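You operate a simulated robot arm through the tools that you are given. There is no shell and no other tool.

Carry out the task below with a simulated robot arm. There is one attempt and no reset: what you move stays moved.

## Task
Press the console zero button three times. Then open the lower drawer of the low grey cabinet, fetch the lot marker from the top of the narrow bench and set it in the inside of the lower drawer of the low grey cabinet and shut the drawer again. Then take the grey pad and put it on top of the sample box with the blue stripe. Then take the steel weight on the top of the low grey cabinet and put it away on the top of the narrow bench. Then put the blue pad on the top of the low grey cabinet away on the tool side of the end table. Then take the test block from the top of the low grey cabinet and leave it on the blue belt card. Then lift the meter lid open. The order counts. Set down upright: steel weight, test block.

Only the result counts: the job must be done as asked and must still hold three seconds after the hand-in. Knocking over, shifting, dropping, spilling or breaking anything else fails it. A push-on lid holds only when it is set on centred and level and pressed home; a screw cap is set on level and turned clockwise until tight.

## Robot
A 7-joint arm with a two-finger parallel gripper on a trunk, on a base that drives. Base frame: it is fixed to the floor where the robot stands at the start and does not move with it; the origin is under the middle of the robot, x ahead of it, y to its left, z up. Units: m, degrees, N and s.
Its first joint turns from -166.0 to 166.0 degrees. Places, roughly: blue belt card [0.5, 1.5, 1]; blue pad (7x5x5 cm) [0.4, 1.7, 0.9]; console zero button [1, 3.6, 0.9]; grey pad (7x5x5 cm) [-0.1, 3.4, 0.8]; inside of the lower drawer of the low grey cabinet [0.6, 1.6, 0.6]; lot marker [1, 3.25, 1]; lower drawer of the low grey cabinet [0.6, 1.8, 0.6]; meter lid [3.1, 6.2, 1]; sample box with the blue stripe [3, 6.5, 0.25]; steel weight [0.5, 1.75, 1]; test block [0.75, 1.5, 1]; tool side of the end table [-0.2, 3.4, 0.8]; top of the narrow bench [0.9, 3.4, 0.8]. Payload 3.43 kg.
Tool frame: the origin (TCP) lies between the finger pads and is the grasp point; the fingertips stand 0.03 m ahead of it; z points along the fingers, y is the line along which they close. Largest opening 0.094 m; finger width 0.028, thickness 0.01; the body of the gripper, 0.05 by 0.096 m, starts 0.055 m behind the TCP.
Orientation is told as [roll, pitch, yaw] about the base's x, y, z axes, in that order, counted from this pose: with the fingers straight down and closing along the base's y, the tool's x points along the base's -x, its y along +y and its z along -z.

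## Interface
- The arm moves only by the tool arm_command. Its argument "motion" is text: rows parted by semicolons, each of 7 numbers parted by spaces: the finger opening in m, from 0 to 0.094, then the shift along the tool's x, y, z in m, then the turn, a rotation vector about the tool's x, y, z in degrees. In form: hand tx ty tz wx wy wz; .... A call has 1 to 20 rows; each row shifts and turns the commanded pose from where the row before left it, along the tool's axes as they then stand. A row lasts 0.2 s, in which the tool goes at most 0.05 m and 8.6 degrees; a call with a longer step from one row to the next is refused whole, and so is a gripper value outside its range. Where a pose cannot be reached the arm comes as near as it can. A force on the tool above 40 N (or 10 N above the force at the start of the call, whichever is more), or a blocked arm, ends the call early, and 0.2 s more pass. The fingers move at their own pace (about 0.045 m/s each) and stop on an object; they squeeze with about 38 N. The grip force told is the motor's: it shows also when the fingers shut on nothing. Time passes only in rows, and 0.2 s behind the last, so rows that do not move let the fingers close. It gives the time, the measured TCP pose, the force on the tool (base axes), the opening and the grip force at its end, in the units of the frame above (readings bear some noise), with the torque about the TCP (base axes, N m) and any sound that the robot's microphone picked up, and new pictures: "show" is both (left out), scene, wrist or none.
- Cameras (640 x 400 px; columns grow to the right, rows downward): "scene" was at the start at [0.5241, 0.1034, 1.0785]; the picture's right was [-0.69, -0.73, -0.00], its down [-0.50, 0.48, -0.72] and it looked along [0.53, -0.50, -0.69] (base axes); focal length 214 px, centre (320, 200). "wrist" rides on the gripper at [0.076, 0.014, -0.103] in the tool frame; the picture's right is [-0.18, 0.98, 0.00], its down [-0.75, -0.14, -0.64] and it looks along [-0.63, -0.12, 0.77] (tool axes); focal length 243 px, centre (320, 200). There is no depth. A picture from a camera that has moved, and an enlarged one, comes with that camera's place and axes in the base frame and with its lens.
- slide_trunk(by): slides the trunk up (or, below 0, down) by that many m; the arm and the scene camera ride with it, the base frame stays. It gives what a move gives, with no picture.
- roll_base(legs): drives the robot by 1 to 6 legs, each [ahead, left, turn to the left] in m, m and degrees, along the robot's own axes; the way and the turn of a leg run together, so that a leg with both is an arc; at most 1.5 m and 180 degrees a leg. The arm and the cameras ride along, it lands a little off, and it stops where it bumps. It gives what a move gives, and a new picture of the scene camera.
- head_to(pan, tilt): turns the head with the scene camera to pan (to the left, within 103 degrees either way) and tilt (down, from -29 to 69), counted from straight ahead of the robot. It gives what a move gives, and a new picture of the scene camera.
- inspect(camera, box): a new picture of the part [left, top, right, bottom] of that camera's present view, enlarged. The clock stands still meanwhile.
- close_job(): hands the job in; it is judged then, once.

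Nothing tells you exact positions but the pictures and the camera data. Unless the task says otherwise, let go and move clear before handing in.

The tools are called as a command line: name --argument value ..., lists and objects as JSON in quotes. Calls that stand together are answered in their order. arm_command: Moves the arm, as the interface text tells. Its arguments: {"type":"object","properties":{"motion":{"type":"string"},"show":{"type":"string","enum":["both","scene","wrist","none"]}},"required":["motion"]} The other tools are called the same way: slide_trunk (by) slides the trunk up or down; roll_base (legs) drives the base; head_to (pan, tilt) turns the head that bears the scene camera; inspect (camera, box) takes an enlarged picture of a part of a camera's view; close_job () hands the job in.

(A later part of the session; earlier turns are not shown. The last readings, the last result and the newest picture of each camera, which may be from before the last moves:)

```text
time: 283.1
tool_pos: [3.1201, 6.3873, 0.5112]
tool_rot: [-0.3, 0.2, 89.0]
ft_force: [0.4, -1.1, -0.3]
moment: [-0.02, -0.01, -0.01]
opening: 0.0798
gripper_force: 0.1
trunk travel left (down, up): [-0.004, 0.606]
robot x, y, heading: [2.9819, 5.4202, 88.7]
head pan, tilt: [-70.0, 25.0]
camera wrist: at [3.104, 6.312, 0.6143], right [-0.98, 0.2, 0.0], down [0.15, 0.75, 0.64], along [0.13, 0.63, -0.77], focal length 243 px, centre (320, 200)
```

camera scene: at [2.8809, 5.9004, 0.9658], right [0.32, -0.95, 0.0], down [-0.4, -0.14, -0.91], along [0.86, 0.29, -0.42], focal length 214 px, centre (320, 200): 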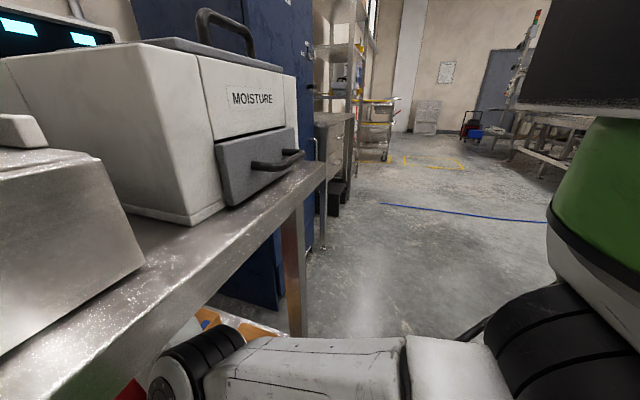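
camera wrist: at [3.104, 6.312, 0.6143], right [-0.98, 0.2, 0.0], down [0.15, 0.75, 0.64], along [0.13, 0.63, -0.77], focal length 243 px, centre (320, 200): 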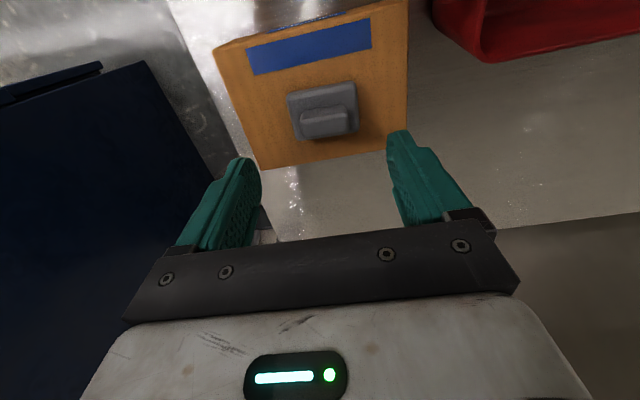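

Pad is well placed. Drive straight back out, then raise the trunk.

roll_base --legs '[[-0.6, 0, 0]]'

slide_trunk --by 0.4

head_to --pan -5 --tilt 30

inspect --camera "scene" --box '[280, 60, 440, 260]'

```text
time: 286.5
tool_pos: [3.1093, 5.7868, 0.511]
tool_rot: [-0.2, 0.2, 88.9]
ft_force: [0.3, 0.0, 0.9]
moment: [-0.02, 0.0, 0.0]
opening: 0.0803
gripper_force: 0.1
trunk travel left (down, up): [-0.004, 0.606]
robot x, y, heading: [2.9673, 4.8219, 88.5]
head pan, tilt: [-70.0, 25.0]
camera scene: at [2.8683, 5.3018, 0.9658], right [0.32, -0.95, 0.0], down [-0.4, -0.14, -0.91], along [0.86, 0.29, -0.42], focal length 214 px, centre (320, 200)
```

scene: 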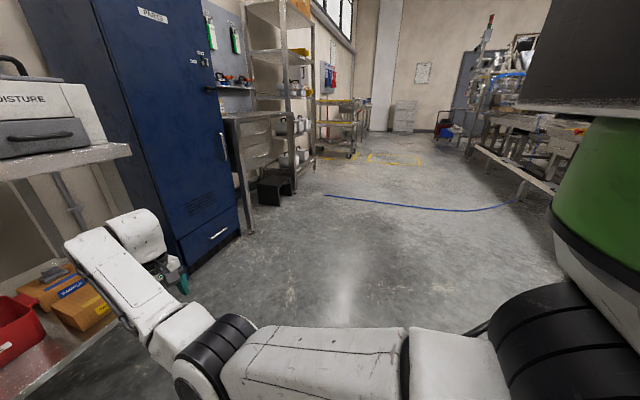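

```text
time: 290.3
tool_pos: [3.109, 5.7875, 0.9097]
tool_rot: [-0.2, 0.2, 89.0]
ft_force: [-0.5, -0.4, 0.5]
moment: [-0.01, 0.0, 0.02]
opening: 0.0799
gripper_force: 0.1
trunk travel left (down, up): [-0.404, 0.206]
robot x, y, heading: [2.9654, 4.8231, 88.5]
head pan, tilt: [-70.0, 25.0]
```

```text
time: 291.7
tool_pos: [3.109, 5.7869, 0.9117]
tool_rot: [-0.2, 0.2, 88.9]
ft_force: [-0.4, -0.9, -0.8]
moment: [-0.02, 0.01, -0.02]
opening: 0.08
gripper_force: 0.1
trunk travel left (down, up): [-0.404, 0.206]
robot x, y, heading: [2.9673, 4.824, 88.6]
head pan, tilt: [-5.0, 30.0]
camera scene: at [2.7912, 5.3624, 1.3578], right [0.99, -0.11, 0.0], down [-0.06, -0.5, -0.87], along [0.1, 0.86, -0.5], focal length 214 px, centre (320, 200)
```

scene: 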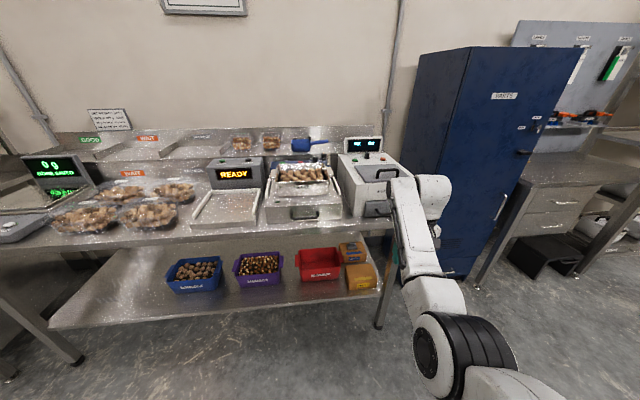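

```text
2.00 times, centred on (360, 160) of scene
camera zoom: at [2.7912, 5.3624, 1.3578], right [0.99, -0.11, 0.0], down [-0.06, -0.5, -0.87], along [0.1, 0.86, -0.5], focal length 429 px, centre (240, 280)
```

zoom: 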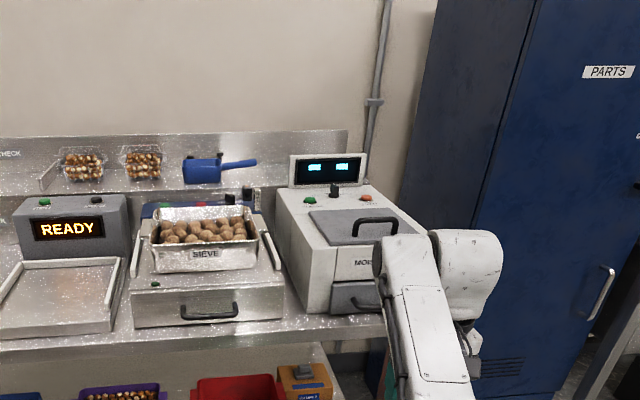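

Pad placement confirmed. Now raise the hand and drive back to the aisle by the cabinet.

slide_trunk --by 0.2

roll_base --legs '[[0, 1.33, 1.0], [0, 1.33, 0.4], [0, 1.3, 0]]'

```text
time: 293.9
tool_pos: [3.1082, 5.7877, 1.1107]
tool_rot: [-0.1, 0.3, 88.9]
ft_force: [-0.2, -0.3, 0.0]
moment: [0.0, -0.01, 0.02]
opening: 0.0801
gripper_force: 0.1
trunk travel left (down, up): [-0.604, 0.006]
robot x, y, heading: [2.9639, 4.8219, 88.6]
head pan, tilt: [-5.0, 30.0]
```

```text
time: 312.7
tool_pos: [-0.7991, 5.8706, 1.1096]
tool_rot: [-0.2, 0.1, 88.7]
ft_force: [-0.3, 0.2, -0.7]
moment: [-0.03, 0.0, -0.03]
opening: 0.08
gripper_force: 0.0
trunk travel left (down, up): [-0.604, 0.006]
robot x, y, heading: [-0.946, 4.9103, 88.3]
head pan, tilt: [-5.0, 30.0]
camera scene: at [-1.118, 5.4473, 1.5578], right [0.99, -0.12, 0.0], down [-0.06, -0.5, -0.87], along [0.1, 0.86, -0.5], focal length 214 px, centre (320, 200)
```

scene: 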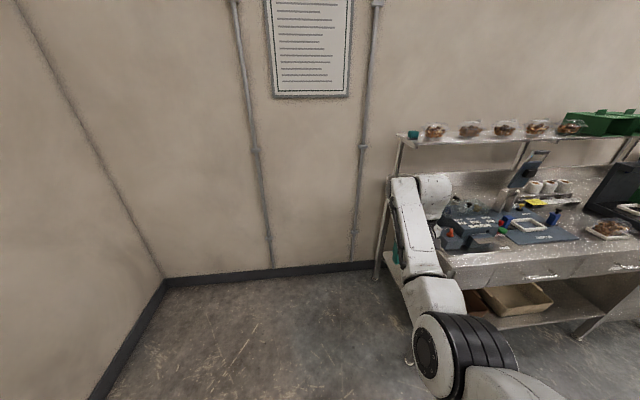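

roll_base --legs '[[-1.2, 0, 1.5], [-1.15, 0, 0]]'

head_to --pan -60 --tilt 25

```text
time: 324.3
tool_pos: [-0.8535, 3.5089, 1.1104]
tool_rot: [-0.2, 0.2, 89.1]
ft_force: [0.0, 0.3, 0.6]
moment: [-0.02, 0.01, -0.01]
opening: 0.0799
gripper_force: 0.1
trunk travel left (down, up): [-0.604, 0.006]
robot x, y, heading: [-0.9916, 2.5473, 89.0]
head pan, tilt: [-5.0, 30.0]
camera scene: at [-1.1702, 3.0829, 1.5578], right [0.99, -0.11, 0.0], down [-0.05, -0.5, -0.87], along [0.09, 0.86, -0.5], focal length 214 px, centre (320, 200)
```

scene: 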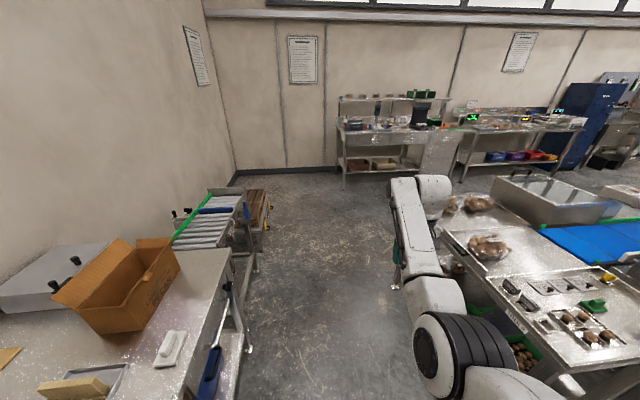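

```text
time: 325.6
tool_pos: [-0.854, 3.5083, 1.111]
tool_rot: [-0.2, 0.2, 89.0]
ft_force: [-0.4, -0.7, 1.0]
moment: [-0.01, 0.0, -0.05]
opening: 0.08
gripper_force: 0.1
trunk travel left (down, up): [-0.604, 0.006]
robot x, y, heading: [-0.9948, 2.5497, 88.8]
head pan, tilt: [-60.0, 25.0]
camera scene: at [-1.0993, 3.0373, 1.5658], right [0.48, -0.88, 0.0], down [-0.37, -0.2, -0.91], along [0.79, 0.44, -0.42], focal length 214 px, centre (320, 200)
```

scene: 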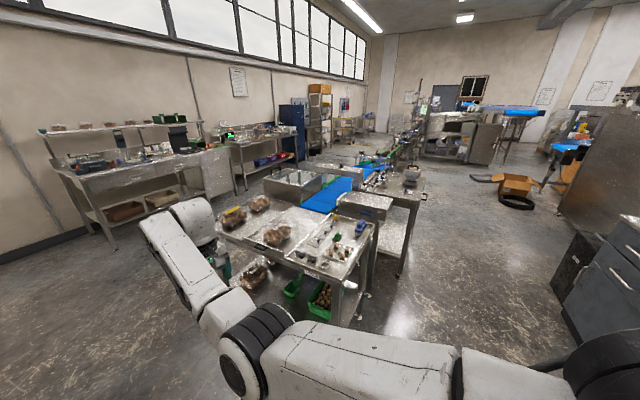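

roll_base --legs '[[0, 0, -89], [0, 0, -90], [0, 1.45, 0]]'

head_to --pan 0 --tilt 45

inspect --camera "wrist" --box '[0, 0, 640, 400]'

```text
time: 340.4
tool_pos: [0.4267, 1.6624, 1.1102]
tool_rot: [-0.2, 0.2, -85.9]
ft_force: [-0.4, 0.6, -0.4]
moment: [0.03, 0.01, 0.06]
opening: 0.0801
gripper_force: 0.1
trunk travel left (down, up): [-0.604, 0.006]
robot x, y, heading: [0.4824, 2.6346, -86.3]
head pan, tilt: [-60.0, 25.0]
camera scene: at [0.6273, 2.1558, 1.5658], right [-0.56, 0.83, 0.0], down [0.35, 0.23, -0.91], along [-0.75, -0.5, -0.42], focal length 214 px, centre (320, 200)
```

scene: 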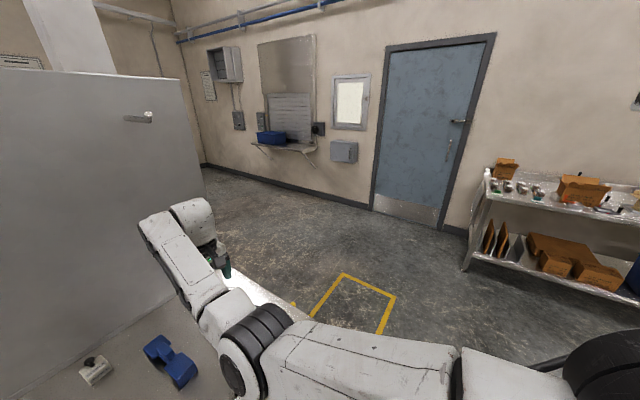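

```text
time: 341.7
tool_pos: [0.4261, 1.6632, 1.1096]
tool_rot: [-0.2, 0.2, -85.9]
ft_force: [0.4, -1.2, 0.5]
moment: [0.04, 0.03, 0.0]
opening: 0.0801
gripper_force: 0.0
trunk travel left (down, up): [-0.604, 0.006]
robot x, y, heading: [0.4808, 2.6367, -86.2]
head pan, tilt: [0.0, 45.0]
camera scene: at [0.7092, 2.1259, 1.5352], right [-1.0, -0.06, 0.0], down [-0.05, 0.71, -0.71], along [0.05, -0.71, -0.71], focal length 214 px, centre (320, 200)
```

scene: 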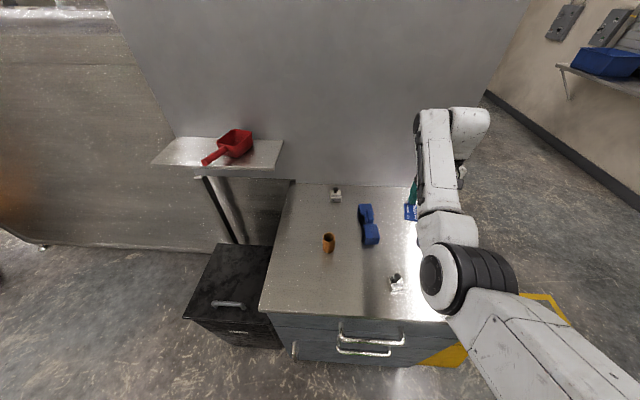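

```text
1.00 times, centred on (320, 200) of wrist (not enlarged: the box is as wide or as high as the picture)
camera zoom: at [0.4351, 1.7399, 1.2141], right [0.99, -0.11, 0.0], down [-0.09, -0.76, 0.64], along [-0.08, -0.63, -0.77], focal length 243 px, centre (320, 200)
```

zoom: 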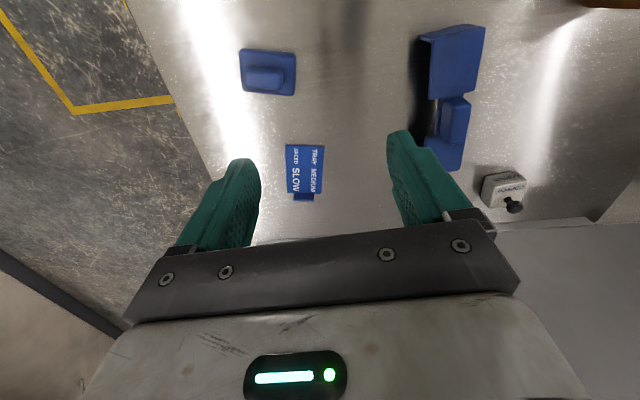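

Good overview: blue pad, blue belt card, blue arch, test block and the 300 g weight. Zoom on the weight.

inspect --camera "scene" --box '[300, 160, 460, 320]'

head_to --pan -25 --tilt 50

inspect --camera "scene" --box '[200, 150, 360, 310]'

```text
2.50 times, centred on (380, 240) of scene
camera zoom: at [0.7092, 2.1259, 1.5352], right [-1.0, -0.06, 0.0], down [-0.05, 0.71, -0.71], along [0.05, -0.71, -0.71], focal length 536 px, centre (170, 100)
```

zoom: 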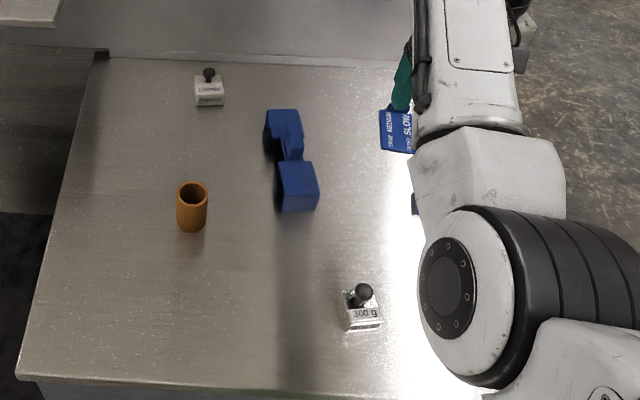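

```text
time: 342.6
tool_pos: [0.4261, 1.6623, 1.111]
tool_rot: [-0.3, 0.2, -85.9]
ft_force: [0.1, -0.3, 0.2]
moment: [-0.02, 0.0, -0.02]
opening: 0.0798
gripper_force: 0.1
trunk travel left (down, up): [-0.604, 0.006]
robot x, y, heading: [0.4812, 2.6353, -86.3]
head pan, tilt: [-25.0, 50.0]
camera scene: at [0.676, 2.1352, 1.5283], right [-0.93, 0.36, 0.0], down [0.28, 0.71, -0.64], along [-0.23, -0.6, -0.77], focal length 214 px, centre (320, 200)
```

scene: 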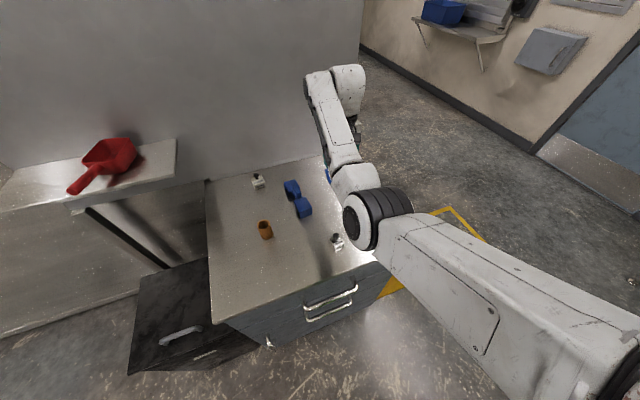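

```text
2.50 times, centred on (280, 230) of scene
camera zoom: at [0.676, 2.1352, 1.5283], right [-0.93, 0.36, 0.0], down [0.28, 0.71, -0.64], along [-0.23, -0.6, -0.77], focal length 536 px, centre (420, 125)
```

zoom: 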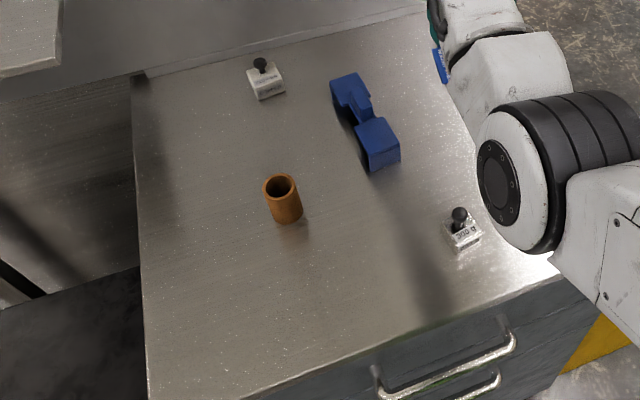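

Weight is at about (0.500, 1.8385). Move back to view it with the wrist camera.

arm_command --motion "0.08 0.044 0.0155 0 0 0 0; 0.08 0.044 0.0155 0 0 0 0; 0.08 0.044 0.0155 0 0 0 0; 0.08 0.044 0.0155 0 0 0 0; 0.08 0.044 0.0155 0 0 0 0; 0.08 0.02 0.0155 0 0 0 0; 0.08 0 0 0.04 0 0 0" --show "both"

```text
time: 344.1
tool_pos: [0.5009, 1.9109, 1.0716]
tool_rot: [-0.2, 0.2, -85.9]
ft_force: [0.1, 0.6, -0.2]
moment: [0.01, 0.02, 0.02]
opening: 0.0797
gripper_force: 0.1
trunk travel left (down, up): [-0.604, 0.006]
robot x, y, heading: [0.4823, 2.6372, -86.3]
head pan, tilt: [-25.0, 50.0]
camera scene: at [0.6762, 2.1355, 1.5284], right [-0.93, 0.36, 0.0], down [0.28, 0.71, -0.64], along [-0.23, -0.6, -0.77], focal length 214 px, centre (320, 200)
camera wrist: at [0.5106, 1.9884, 1.1738], right [0.99, -0.11, 0.0], down [-0.08, -0.76, 0.64], along [-0.08, -0.64, -0.77], focal length 243 px, centre (320, 200)
```

scene: 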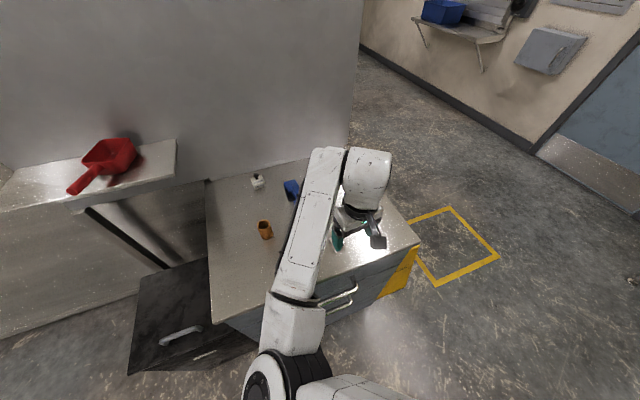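
wrist: 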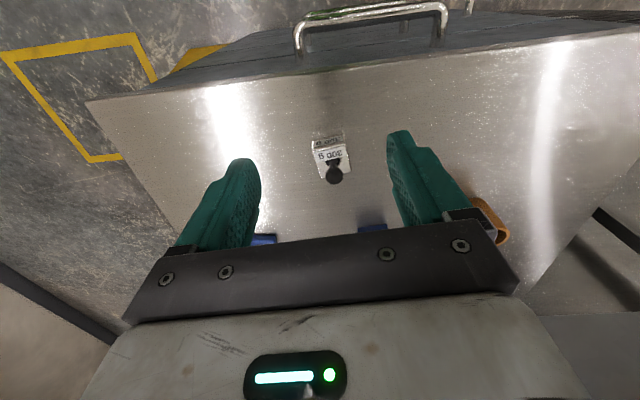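

inspect --camera "wrist" --box '[290, 115, 378, 195]'

```text
5.00 times, centred on (334, 155) of wrist
camera zoom: at [0.5106, 1.9884, 1.1738], right [0.99, -0.11, 0.0], down [-0.08, -0.76, 0.64], along [-0.08, -0.64, -0.77], focal length 1213 px, centre (250, 425)
```

zoom: 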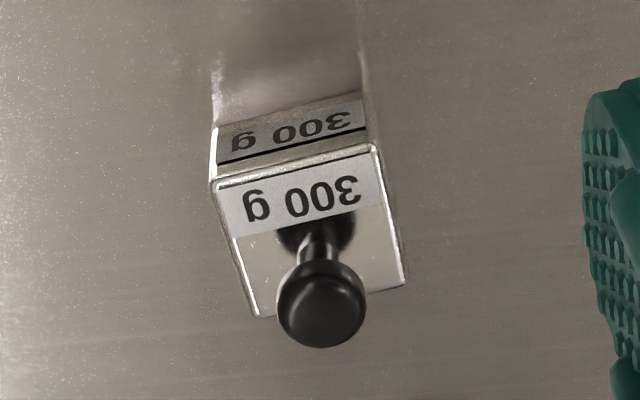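

The weight is 4 cm square, rotated ~8°, center ≈(0.506, 1.832). Align and descend.

arm_command --motion "0.08 0 0 0 0 0 -3.9; 0.08 -0.04 -0.003 0 0 0 0; 0.08 -0.039 -0.003 0 0 0 0; 0.08 0 0 0.04 0 0 0; 0.08 0 0 0.04 0 0 0; 0.08 0 0 0.03 0 0 0; 0.08 0 0 0 0 0 0" --show "wrist"

```text
time: 345.8
tool_pos: [0.506, 1.8301, 0.9625]
tool_rot: [-0.2, 0.2, -81.9]
ft_force: [0.2, -0.1, -0.1]
moment: [0.02, -0.01, 0.02]
opening: 0.0796
gripper_force: 0.0
trunk travel left (down, up): [-0.604, 0.006]
robot x, y, heading: [0.4816, 2.6368, -86.3]
head pan, tilt: [-25.0, 50.0]
camera wrist: at [0.5106, 1.9085, 1.0661], right [1.0, -0.05, 0.0], down [-0.03, -0.77, 0.64], along [-0.03, -0.64, -0.77], focal length 243 px, centre (320, 200)
```

wrist: 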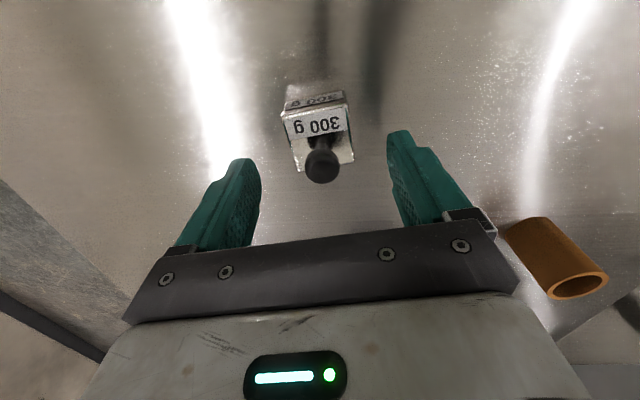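

arm_command --motion "0.08 0 0 0.02 0 0 0; 0.08 0 0 0.012 0 0 0; 0.08 0 0 0.007 0 0 0; 0.08 0 0 0 0 0 0; 0.04 0 0 0 0 0 0; 0.0 0 0 0 0 0 0; 0.0 0 0 0 0 0 0; 0.0 0 0 0 0 0 0" --show "wrist"

```text
time: 346.5
tool_pos: [0.5076, 1.8319, 0.9299]
tool_rot: [-0.2, 0.1, -82.1]
ft_force: [-1.8, 12.7, 23.2]
moment: [0.34, -1.01, 0.59]
opening: 0.0797
gripper_force: 0.1
trunk travel left (down, up): [-0.604, 0.006]
robot x, y, heading: [0.478, 2.6347, -86.5]
head pan, tilt: [-25.0, 50.0]
stopped in row 3: the force on the tool passed its limit at 50 N (the readings are from after the stop); the commanded pose is now the measured one
camera wrist: at [0.5111, 1.909, 1.0334], right [1.0, -0.05, 0.0], down [-0.03, -0.77, 0.64], along [-0.03, -0.64, -0.77], focal length 243 px, centre (320, 200)
```

wrist: 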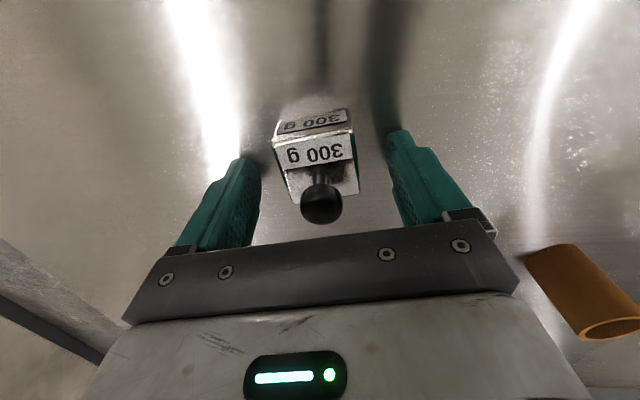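

The fingertips touched the cabinet top (z≈0.90). Raise 4 mm and grip.

arm_command --motion "0.08 0 0 -0.004 0 0 0; 0.06 0 0 0 0 0 0; 0.03 0 0 0 0 0 0; 0.0 0 0 0 0 0 0; 0.0 0 0 0 0 0 0; 0.0 0 0 0 0 0 0" --show "wrist"

```text
time: 347.9
tool_pos: [0.5062, 1.8293, 0.9308]
tool_rot: [-0.1, 0.1, -82.0]
ft_force: [-0.4, -0.3, -0.4]
moment: [-0.05, -0.04, -0.04]
opening: 0.0439
gripper_force: 38.4
trunk travel left (down, up): [-0.604, 0.006]
robot x, y, heading: [0.4847, 2.6296, -86.5]
head pan, tilt: [-25.0, 50.0]
camera wrist: at [0.5107, 1.9075, 1.0348], right [1.0, -0.05, 0.0], down [-0.03, -0.77, 0.64], along [-0.03, -0.64, -0.77], focal length 243 px, centre (320, 200)
```

wrist: 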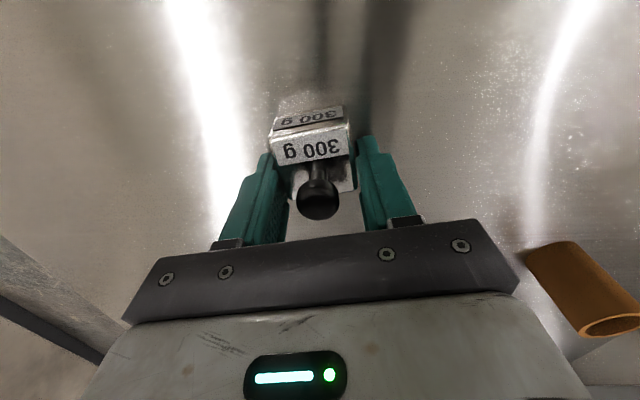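

Gripped (4.4 cm). Lift and retract.

arm_command --motion "0.0 0 0 -0.01 0 0 0; 0.0 0 0 -0.03 0 0 0; 0.0 0 0 -0.04 0 0 0; 0.0 0 0 -0.04 0 0 0; 0.0 0 0 -0.04 0 0 0; 0.0 0 0 -0.04 0 0 0; 0.0 0.04 0 -0.01 0 0 0; 0.0 0.04 0 0 0 0 0; 0.0 0.03 0 0 0 0 0" --show "both"

```text
time: 349.9
tool_pos: [0.4926, 1.9375, 1.1416]
tool_rot: [-0.1, 0.2, -82.0]
ft_force: [-0.1, 0.2, -3.2]
moment: [-0.06, -0.02, -0.02]
opening: 0.044
gripper_force: 38.3
trunk travel left (down, up): [-0.604, 0.006]
robot x, y, heading: [0.482, 2.6389, -86.3]
head pan, tilt: [-25.0, 50.0]
camera scene: at [0.676, 2.1354, 1.5283], right [-0.93, 0.36, 0.0], down [0.28, 0.71, -0.64], along [-0.23, -0.6, -0.77], focal length 214 px, centre (320, 200)
camera wrist: at [0.4968, 2.0156, 1.2452], right [1.0, -0.05, 0.0], down [-0.03, -0.77, 0.64], along [-0.03, -0.64, -0.77], focal length 243 px, centre (320, 200)
```

scene: 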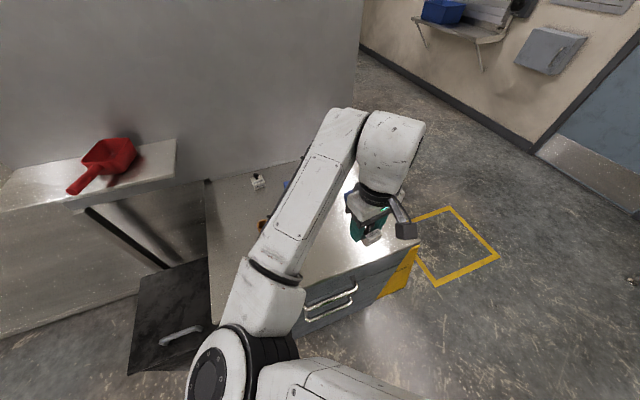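
wrist: 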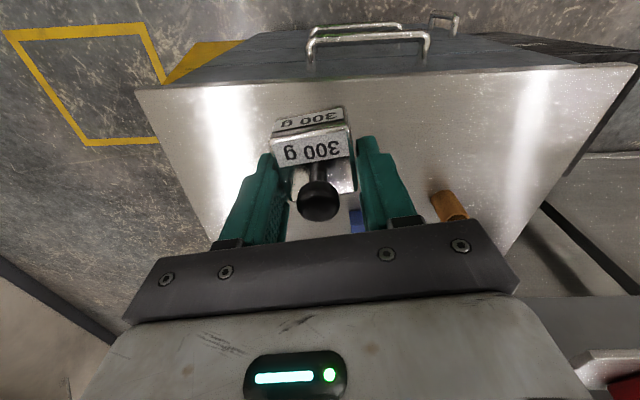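

roll_base --legs '[[0.1, 0, 0], [0, 0.42, 0], [0, 0, 90], [0, 0, 88]]'

head_to --pan -5 --tilt 50

```text
time: 361.0
tool_pos: [0.8761, 3.2586, 1.1416]
tool_rot: [-0.2, 0.0, 99.3]
ft_force: [0.4, -0.8, -1.9]
moment: [0.05, -0.01, -0.01]
opening: 0.0441
gripper_force: 38.1
trunk travel left (down, up): [-0.604, 0.006]
robot x, y, heading: [0.9025, 2.5607, 95.0]
head pan, tilt: [-25.0, 50.0]
camera scene: at [0.6954, 3.0582, 1.5283], right [0.94, -0.34, 0.0], down [-0.26, -0.72, -0.64], along [0.22, 0.6, -0.77], focal length 214 px, centre (320, 200)
```

scene: 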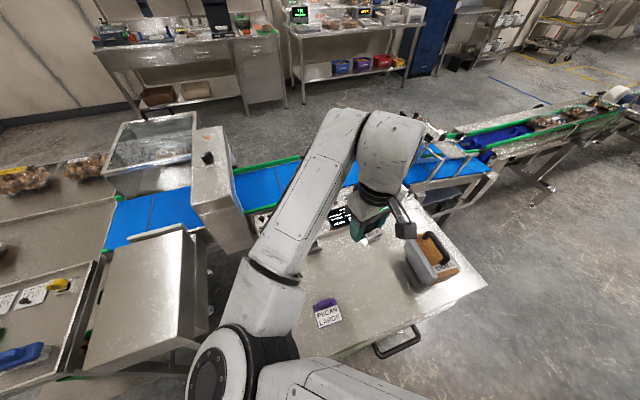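

```text
time: 361.8
tool_pos: [0.8748, 3.2578, 1.1421]
tool_rot: [-0.2, 0.1, 99.4]
ft_force: [0.1, -0.4, -2.3]
moment: [0.01, -0.01, -0.02]
opening: 0.044
gripper_force: 38.3
trunk travel left (down, up): [-0.604, 0.006]
robot x, y, heading: [0.9063, 2.5628, 95.3]
head pan, tilt: [-5.0, 50.0]
camera scene: at [0.669, 3.0628, 1.5283], right [1.0, 0.0, 0.0], down [0.0, -0.77, -0.64], along [0.0, 0.64, -0.77], focal length 214 px, centre (320, 200)
```

scene: 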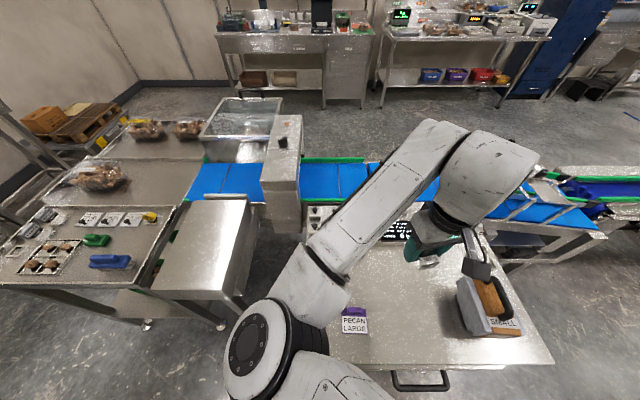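

Over the bench. Move to the free spot (≈0.905, 3.23) and descend.

arm_command --motion "0.0 0.0325 -0.025 0 0 0 0; 0.0 0 0 0.04 0 0 0; 0.0 0 0 0.04 0 0 0; 0.0 0 0 0.04 0 0 0; 0.0 0 0 0.04 0 0 0; 0.0 0 0 0.04 0 0 0; 0.0 0 0 0.02 0 0 0; 0.0 0 0 0 0 0 0" --show "both"

```text
time: 363.6
tool_pos: [0.9083, 3.2299, 0.9205]
tool_rot: [-0.2, 0.1, 99.3]
ft_force: [-0.2, -0.2, -2.7]
moment: [0.01, 0.0, 0.01]
opening: 0.0441
gripper_force: 38.2
trunk travel left (down, up): [-0.604, 0.006]
robot x, y, heading: [0.9025, 2.5619, 94.8]
head pan, tilt: [-5.0, 50.0]
camera scene: at [0.6691, 3.0628, 1.5283], right [1.0, 0.0, 0.0], down [0.0, -0.77, -0.64], along [0.0, 0.64, -0.77], focal length 214 px, centre (320, 200)
camera wrist: at [0.9054, 3.1529, 1.0243], right [-1.0, 0.02, 0.0], down [0.02, 0.77, 0.64], along [0.02, 0.64, -0.77], focal length 243 px, centre (320, 200)
```

scene: 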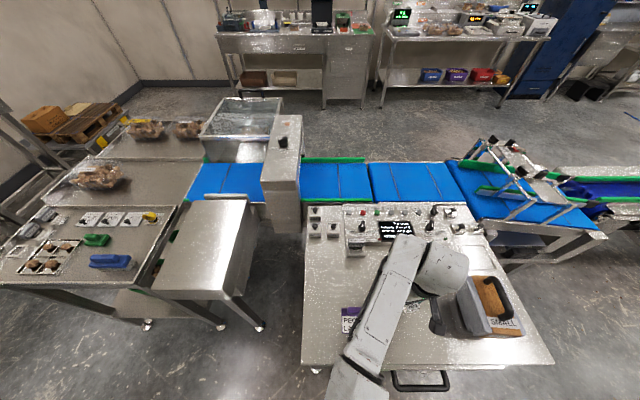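
wrist: 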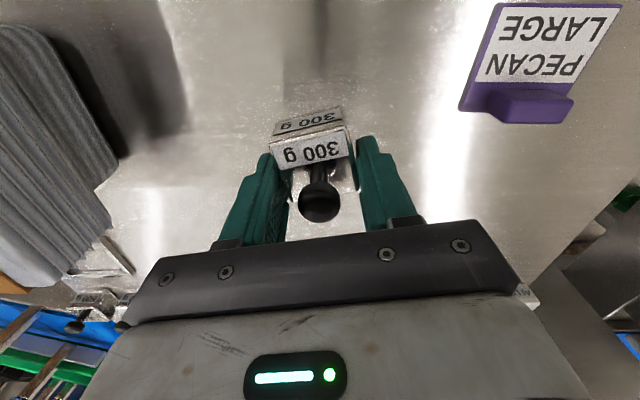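

arm_command --motion "0.0 0 0 0.012 0 0 0; 0.0 0 0 0.01 0 0 0; 0.0 0 0 0.006 0 0 0; 0.0 0 0 0.004 0 0 0; 0.0 0 0 0.003 0 0 0; 0.0 0 0 0.003 0 0 0; 0.0 0 0 0 0 0 0" --show "none"

```text
time: 365.2
tool_pos: [0.9069, 3.2301, 0.8848]
tool_rot: [-0.2, 0.0, 99.2]
ft_force: [0.6, 0.5, -3.5]
moment: [0.03, 0.0, 0.0]
opening: 0.0438
gripper_force: 38.5
trunk travel left (down, up): [-0.604, 0.006]
robot x, y, heading: [0.9041, 2.5614, 94.9]
head pan, tilt: [-5.0, 50.0]
```

arm_command --motion "0.0 0 0 0.003 0 0 0; 0.0 0 0 0.003 0 0 0; 0.0 0 0 0.002 0 0 0; 0.0 0 0 0.002 0 0 0; 0.0 0 0 0 0 0 0" --show "none"

```text
time: 366.4
tool_pos: [0.9074, 3.2307, 0.8736]
tool_rot: [-0.2, 0.1, 99.2]
ft_force: [-0.3, 0.3, -2.4]
moment: [0.02, 0.0, 0.03]
opening: 0.0439
gripper_force: 38.2
trunk travel left (down, up): [-0.604, 0.006]
robot x, y, heading: [0.9038, 2.5627, 95.1]
head pan, tilt: [-5.0, 50.0]
```

arm_command --motion "0.0 0 0 0.002 0 0 0; 0.0 0 0 0.002 0 0 0; 0.0 0 0 0.002 0 0 0; 0.0 0 0 0 0 0 0" --show "none"

```text
time: 367.4
tool_pos: [0.9074, 3.2313, 0.8702]
tool_rot: [-0.4, -0.1, 99.3]
ft_force: [2.1, 3.5, 37.9]
moment: [-0.47, 0.33, 0.06]
opening: 0.0442
gripper_force: 37.8
trunk travel left (down, up): [-0.604, 0.006]
robot x, y, heading: [0.9053, 2.5631, 95.0]
head pan, tilt: [-5.0, 50.0]
```

Contact on the bench. Ease off 2 mm, release, and lift.

arm_command --motion "0.0 0 0 -0.002 0 0 0; 0.05 0 0 0 0 0 0; 0.06 0 0 0 0 0 0; 0.065 0 0 0 0 0 0; 0.065 0 0 -0.015 0 0 0; 0.065 0 0 -0.03 0 0 0; 0.065 0 0 -0.04 0 0 0; 0.065 0 0 -0.04 0 0 0; 0.065 0 0 -0.04 0 0 0; 0.065 0 0 -0.04 0 0 0; 0.065 0 0 -0.04 0 0 0" --show "both"

```text
time: 369.8
tool_pos: [0.9054, 3.2286, 1.1159]
tool_rot: [-0.2, 0.0, 99.3]
ft_force: [-0.7, 0.2, -0.6]
moment: [0.01, 0.02, -0.01]
opening: 0.065
gripper_force: 0.0
trunk travel left (down, up): [-0.604, 0.006]
robot x, y, heading: [0.9046, 2.5618, 95.2]
head pan, tilt: [-5.0, 50.0]
camera scene: at [0.6691, 3.0627, 1.5282], right [1.0, 0.0, 0.0], down [0.0, -0.77, -0.64], along [0.0, 0.64, -0.77], focal length 214 px, centre (320, 200)
camera wrist: at [0.903, 3.1531, 1.2194], right [-1.0, 0.02, 0.0], down [0.02, 0.77, 0.64], along [0.02, 0.64, -0.77], focal length 243 px, centre (320, 200)
```

scene: 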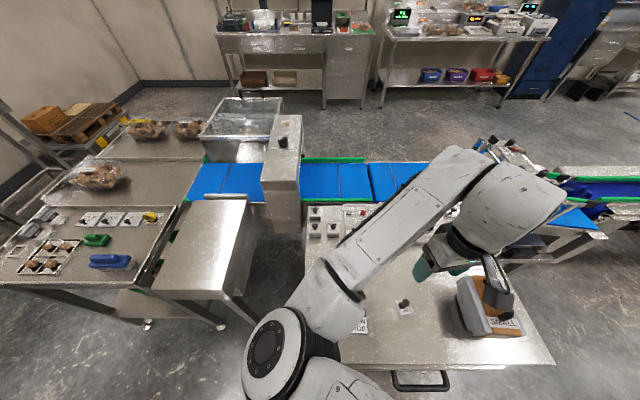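
wrist: 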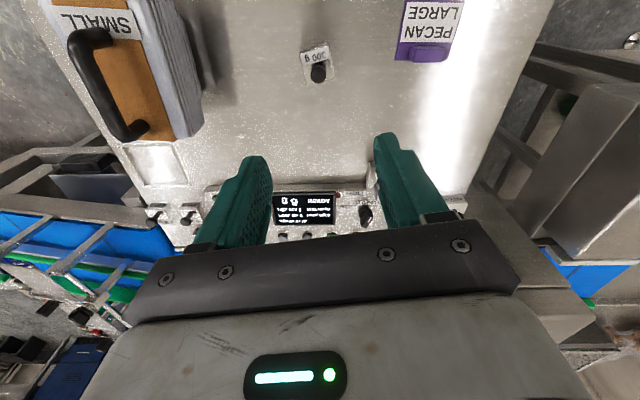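

The weight stands upright on the bench. Next the blue pad: turn back to the cabinet.

roll_base --legs '[[0, 0, -91], [0, 0, -91], [0, -0.44, 0]]'

head_to --pan -15 --tilt 50

inspect --camera "wrist" --box '[0, 0, 640, 400]'

```text
time: 380.2
tool_pos: [0.4446, 1.8622, 1.1166]
tool_rot: [-0.2, 0.2, -81.9]
ft_force: [0.2, 1.4, -1.1]
moment: [-0.01, 0.02, -0.01]
opening: 0.0648
gripper_force: 0.1
trunk travel left (down, up): [-0.604, 0.006]
robot x, y, heading: [0.4635, 2.5289, -86.2]
head pan, tilt: [-5.0, 50.0]
camera scene: at [0.6823, 2.027, 1.5283], right [-1.0, 0.02, 0.0], down [0.02, 0.77, -0.64], along [-0.01, -0.64, -0.77], focal length 214 px, centre (320, 200)
```

scene: 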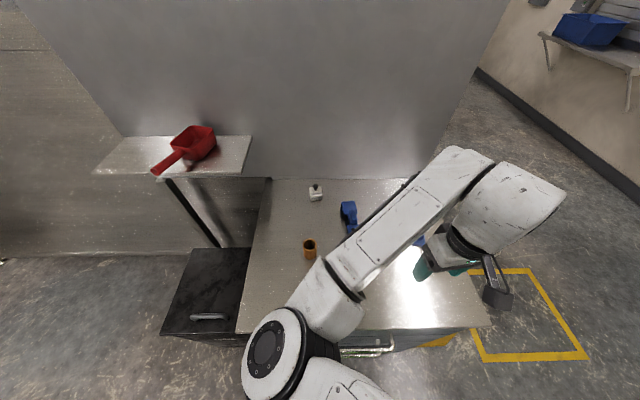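

```text
time: 380.9
tool_pos: [0.4456, 1.8628, 1.1157]
tool_rot: [-0.1, 0.2, -82.0]
ft_force: [0.4, 0.4, 0.2]
moment: [0.0, 0.05, 0.03]
opening: 0.0651
gripper_force: 0.0
trunk travel left (down, up): [-0.604, 0.006]
robot x, y, heading: [0.4588, 2.5284, -86.1]
head pan, tilt: [-15.0, 50.0]
camera scene: at [0.6689, 2.0284, 1.5283], right [-0.98, 0.19, 0.0], down [0.15, 0.75, -0.64], along [-0.12, -0.63, -0.77], focal length 214 px, centre (320, 200)
```

scene: 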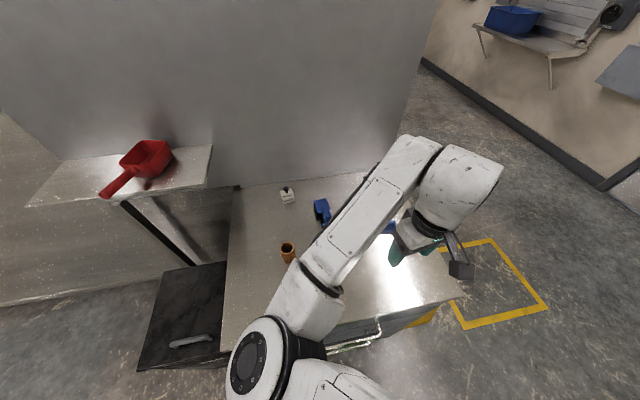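

```text
1.00 times, centred on (320, 200) of wrist (not enlarged: the box is as wide or as high as the picture)
camera zoom: at [0.4486, 1.9407, 1.219], right [1.0, -0.04, 0.0], down [-0.03, -0.77, 0.64], along [-0.03, -0.64, -0.77], focal length 243 px, centre (320, 200)
```

zoom: 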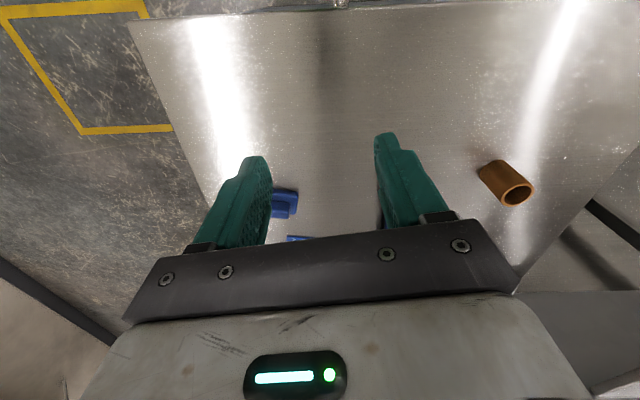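

arm_command --motion "0.09 -0.0363 -0.0287 0.01 0 0 0; 0.09 -0.0363 -0.0287 0.01 0 0 0; 0.09 -0.0363 -0.0287 0.01 0 0 0; 0.09 0 0 0 0 0 0" --show "wrist"

inspect --camera "wrist" --box '[240, 60, 400, 200]'

```text
time: 381.9
tool_pos: [0.375, 1.7428, 1.0866]
tool_rot: [-0.1, 0.1, -81.9]
ft_force: [-0.9, -0.1, -0.4]
moment: [0.03, -0.02, 0.03]
opening: 0.0899
gripper_force: 0.1
trunk travel left (down, up): [-0.604, 0.006]
robot x, y, heading: [0.457, 2.5284, -86.4]
head pan, tilt: [-15.0, 50.0]
camera wrist: at [0.3782, 1.8209, 1.1902], right [1.0, -0.04, 0.0], down [-0.03, -0.77, 0.64], along [-0.03, -0.64, -0.77], focal length 243 px, centre (320, 200)
```

wrist: 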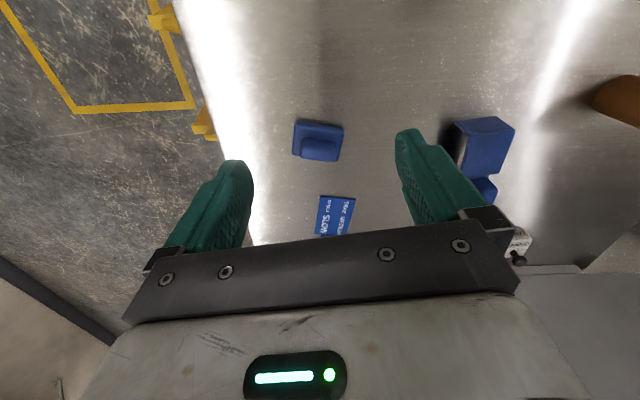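

```text
2.86 times, centred on (320, 130) of wrist
camera zoom: at [0.3782, 1.8209, 1.1902], right [1.0, -0.04, 0.0], down [-0.03, -0.77, 0.64], along [-0.03, -0.64, -0.77], focal length 693 px, centre (320, 400)
```

zoom: 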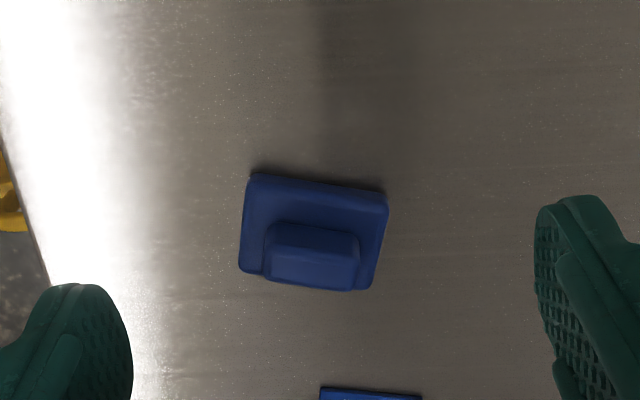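

Blue pad: center (0.369, 1.686), rotated -11.5°. Align and descend.

arm_command --motion "0.08 0 0 0 0 0 6.5; 0.08 0 0 0 0 0 6.5; 0.08 0 0 0 0 0 6.6; 0.08 -0.0283 0.0027 0 0 0 0; 0.08 -0.0283 0.0027 0 0 0 0; 0.08 0 0 0.04 0 0 0; 0.08 0 0 0.04 0 0 0; 0.08 0 0 0.03 0 0 0; 0.08 0 0 0 0 0 0" --show "wrist"

```text
time: 383.9
tool_pos: [0.367, 1.6872, 0.9753]
tool_rot: [-0.2, -0.1, -101.4]
ft_force: [0.3, 0.4, 0.9]
moment: [0.01, 0.01, 0.0]
opening: 0.0799
gripper_force: 0.0
trunk travel left (down, up): [-0.604, 0.006]
robot x, y, heading: [0.4622, 2.5296, -86.1]
head pan, tilt: [-15.0, 50.0]
camera wrist: at [0.3975, 1.7592, 1.0778], right [0.93, -0.38, 0.0], down [-0.29, -0.71, 0.64], along [-0.25, -0.59, -0.77], focal length 243 px, centre (320, 200)
```

wrist: 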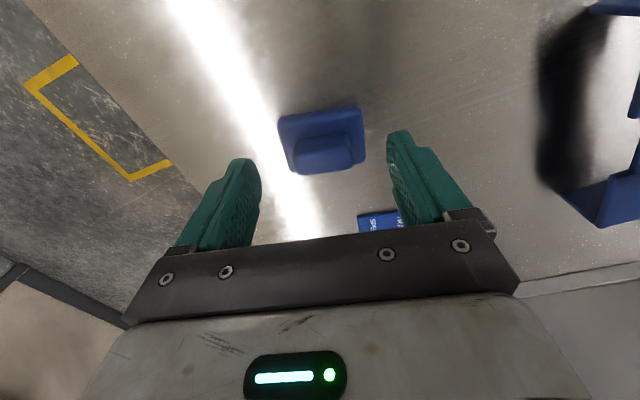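

arm_command --motion "0.08 0 0 0.02 0 0 0; 0.08 0 0 0.01 0 0 0; 0.08 0 0 0.006 0 0 0; 0.08 0 0 0 0 0 0; 0.06 0 0 0 0 0 0; 0.0 0 0 0 0 0 0; 0.0 0 0 0 0 0 0; 0.0 0 0 0 0 0 0" --show "wrist"

```text
time: 385.7
tool_pos: [0.368, 1.6877, 0.9401]
tool_rot: [-0.3, -0.1, -101.5]
ft_force: [0.5, -0.4, 0.3]
moment: [-0.01, 0.0, 0.0]
opening: 0.0607
gripper_force: 38.0
trunk travel left (down, up): [-0.604, 0.006]
robot x, y, heading: [0.4574, 2.5324, -86.1]
head pan, tilt: [-15.0, 50.0]
camera wrist: at [0.3977, 1.7594, 1.0424], right [0.93, -0.38, 0.0], down [-0.29, -0.71, 0.64], along [-0.24, -0.59, -0.77], focal length 243 px, centre (320, 200)
```

wrist: 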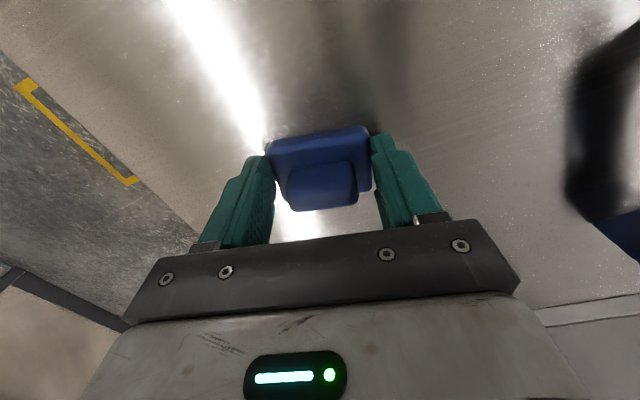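

Gripped. Lift, retract and drive to the end table.

arm_command --motion "0.0 0 0 -0.01 0 0 0; 0.0 0 0 -0.03 0 0 0; 0.0 0 0 -0.04 0 0 0; 0.0 0 0 -0.04 0 0 0; 0.0 0 0 -0.04 0 0 0; 0.0 0 0 -0.04 0 0 0; 0.0 0.04 0 0 0 0 0; 0.0 0.04 0 0 0 0 0" --show "wrist"

roll_base --legs '[[0, -0.66, 0], [0, 0, -90], [0, 0, -93]]'

head_to --pan 0 --tilt 50

```text
time: 387.5
tool_pos: [0.3841, 1.765, 1.1394]
tool_rot: [-0.2, 0.1, -101.6]
ft_force: [-0.3, 0.7, -0.6]
moment: [0.0, 0.03, -0.05]
opening: 0.0606
gripper_force: 38.5
trunk travel left (down, up): [-0.604, 0.006]
robot x, y, heading: [0.4568, 2.5292, -86.2]
head pan, tilt: [-15.0, 50.0]
camera wrist: at [0.4129, 1.8366, 1.2418], right [0.93, -0.38, 0.0], down [-0.29, -0.71, 0.64], along [-0.24, -0.59, -0.77], focal length 243 px, centre (320, 200)
```

wrist: 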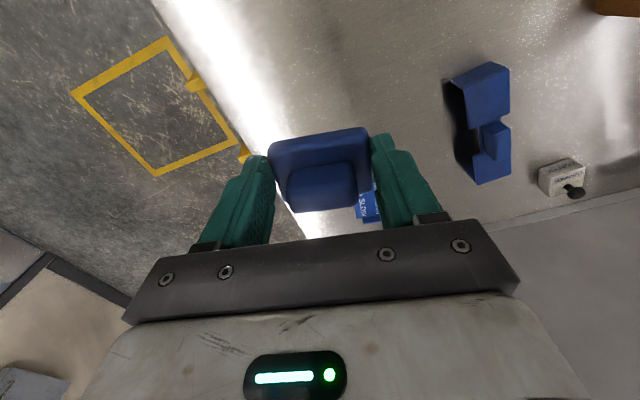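

```text
time: 399.0
tool_pos: [-0.0518, 3.2482, 1.1392]
tool_rot: [-0.1, -0.1, 73.2]
ft_force: [0.5, -0.4, -0.3]
moment: [-0.01, 0.01, 0.0]
opening: 0.0607
gripper_force: 38.5
trunk travel left (down, up): [-0.604, 0.006]
robot x, y, heading: [-0.2011, 2.4921, 88.3]
head pan, tilt: [-15.0, 50.0]
camera scene: at [-0.3615, 3.0116, 1.5283], right [0.96, -0.28, 0.0], down [-0.22, -0.74, -0.64], along [0.18, 0.62, -0.77], focal length 214 px, centre (320, 200)
```

scene: 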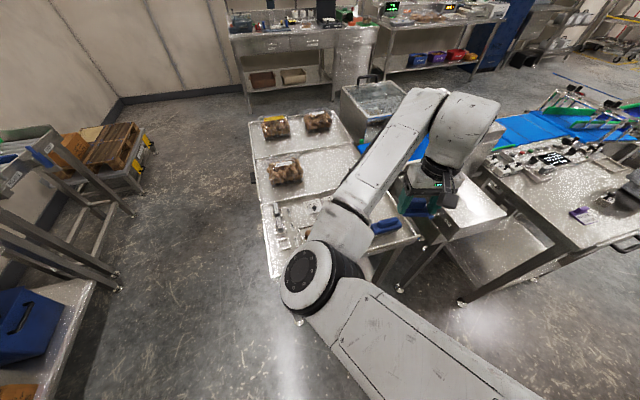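

```text
time: 399.8
tool_pos: [-0.0504, 3.2472, 1.1381]
tool_rot: [-0.2, 0.0, 73.3]
ft_force: [0.5, 1.2, -0.2]
moment: [-0.03, -0.03, 0.0]
opening: 0.0608
gripper_force: 37.6
trunk travel left (down, up): [-0.604, 0.006]
robot x, y, heading: [-0.2011, 2.4878, 88.6]
head pan, tilt: [0.0, 50.0]
camera scene: at [-0.3813, 3.0147, 1.5283], right [1.0, -0.02, 0.0], down [-0.02, -0.77, -0.64], along [0.02, 0.64, -0.77], focal length 214 px, centre (320, 200)
```

scene: 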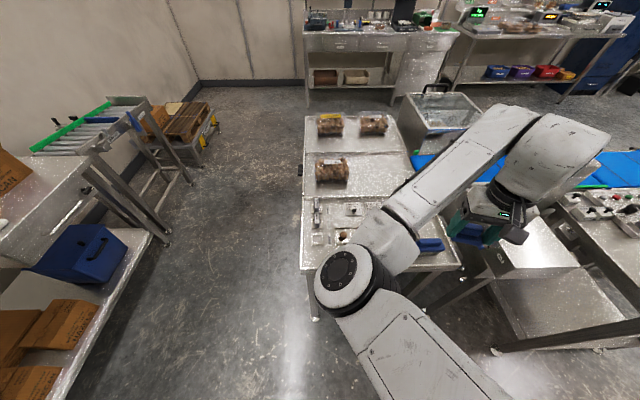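

roll_base --legs '[[0.08, 0, 1.4]]'

arm_command --motion "0.0 0 0 0 0 0 -5.6; 0.0 0 0 0 0 0 -5.6; 0.0 0 0 0 0 0 -5; 0.0 0 0 0 0 0 0" --show "wrist"

```text
time: 400.8
tool_pos: [-0.0695, 3.3313, 1.1389]
tool_rot: [-0.1, 0.0, 74.6]
ft_force: [-0.9, 0.3, -0.2]
moment: [-0.01, -0.01, 0.01]
opening: 0.0607
gripper_force: 38.1
trunk travel left (down, up): [-0.604, 0.006]
robot x, y, heading: [-0.1946, 2.5729, 90.1]
head pan, tilt: [0.0, 50.0]
camera scene: at [-0.3935, 3.0898, 1.5283], right [1.0, 0.0, 0.0], down [0.0, -0.77, -0.64], along [0.0, 0.64, -0.77], focal length 214 px, centre (320, 200)
```

scene: 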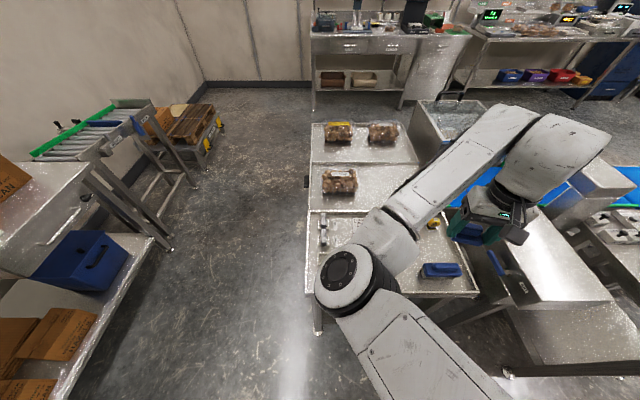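

```text
time: 401.8
tool_pos: [-0.0694, 3.3303, 1.1381]
tool_rot: [-0.2, 0.2, 91.0]
ft_force: [-1.1, 0.3, 0.4]
moment: [-0.02, -0.02, 0.02]
opening: 0.0608
gripper_force: 38.3
trunk travel left (down, up): [-0.604, 0.006]
robot x, y, heading: [-0.1937, 2.5666, 90.2]
head pan, tilt: [0.0, 50.0]
camera wrist: at [-0.0832, 3.2548, 1.2411], right [-0.99, 0.17, 0.0], down [0.13, 0.76, 0.64], along [0.11, 0.63, -0.77], focal length 243 px, centre (320, 200)
```

wrist: 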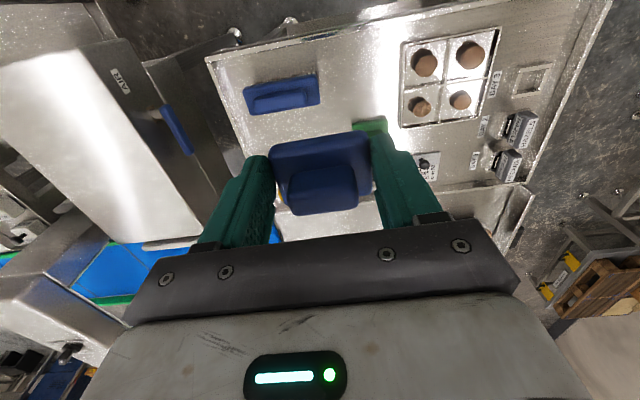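

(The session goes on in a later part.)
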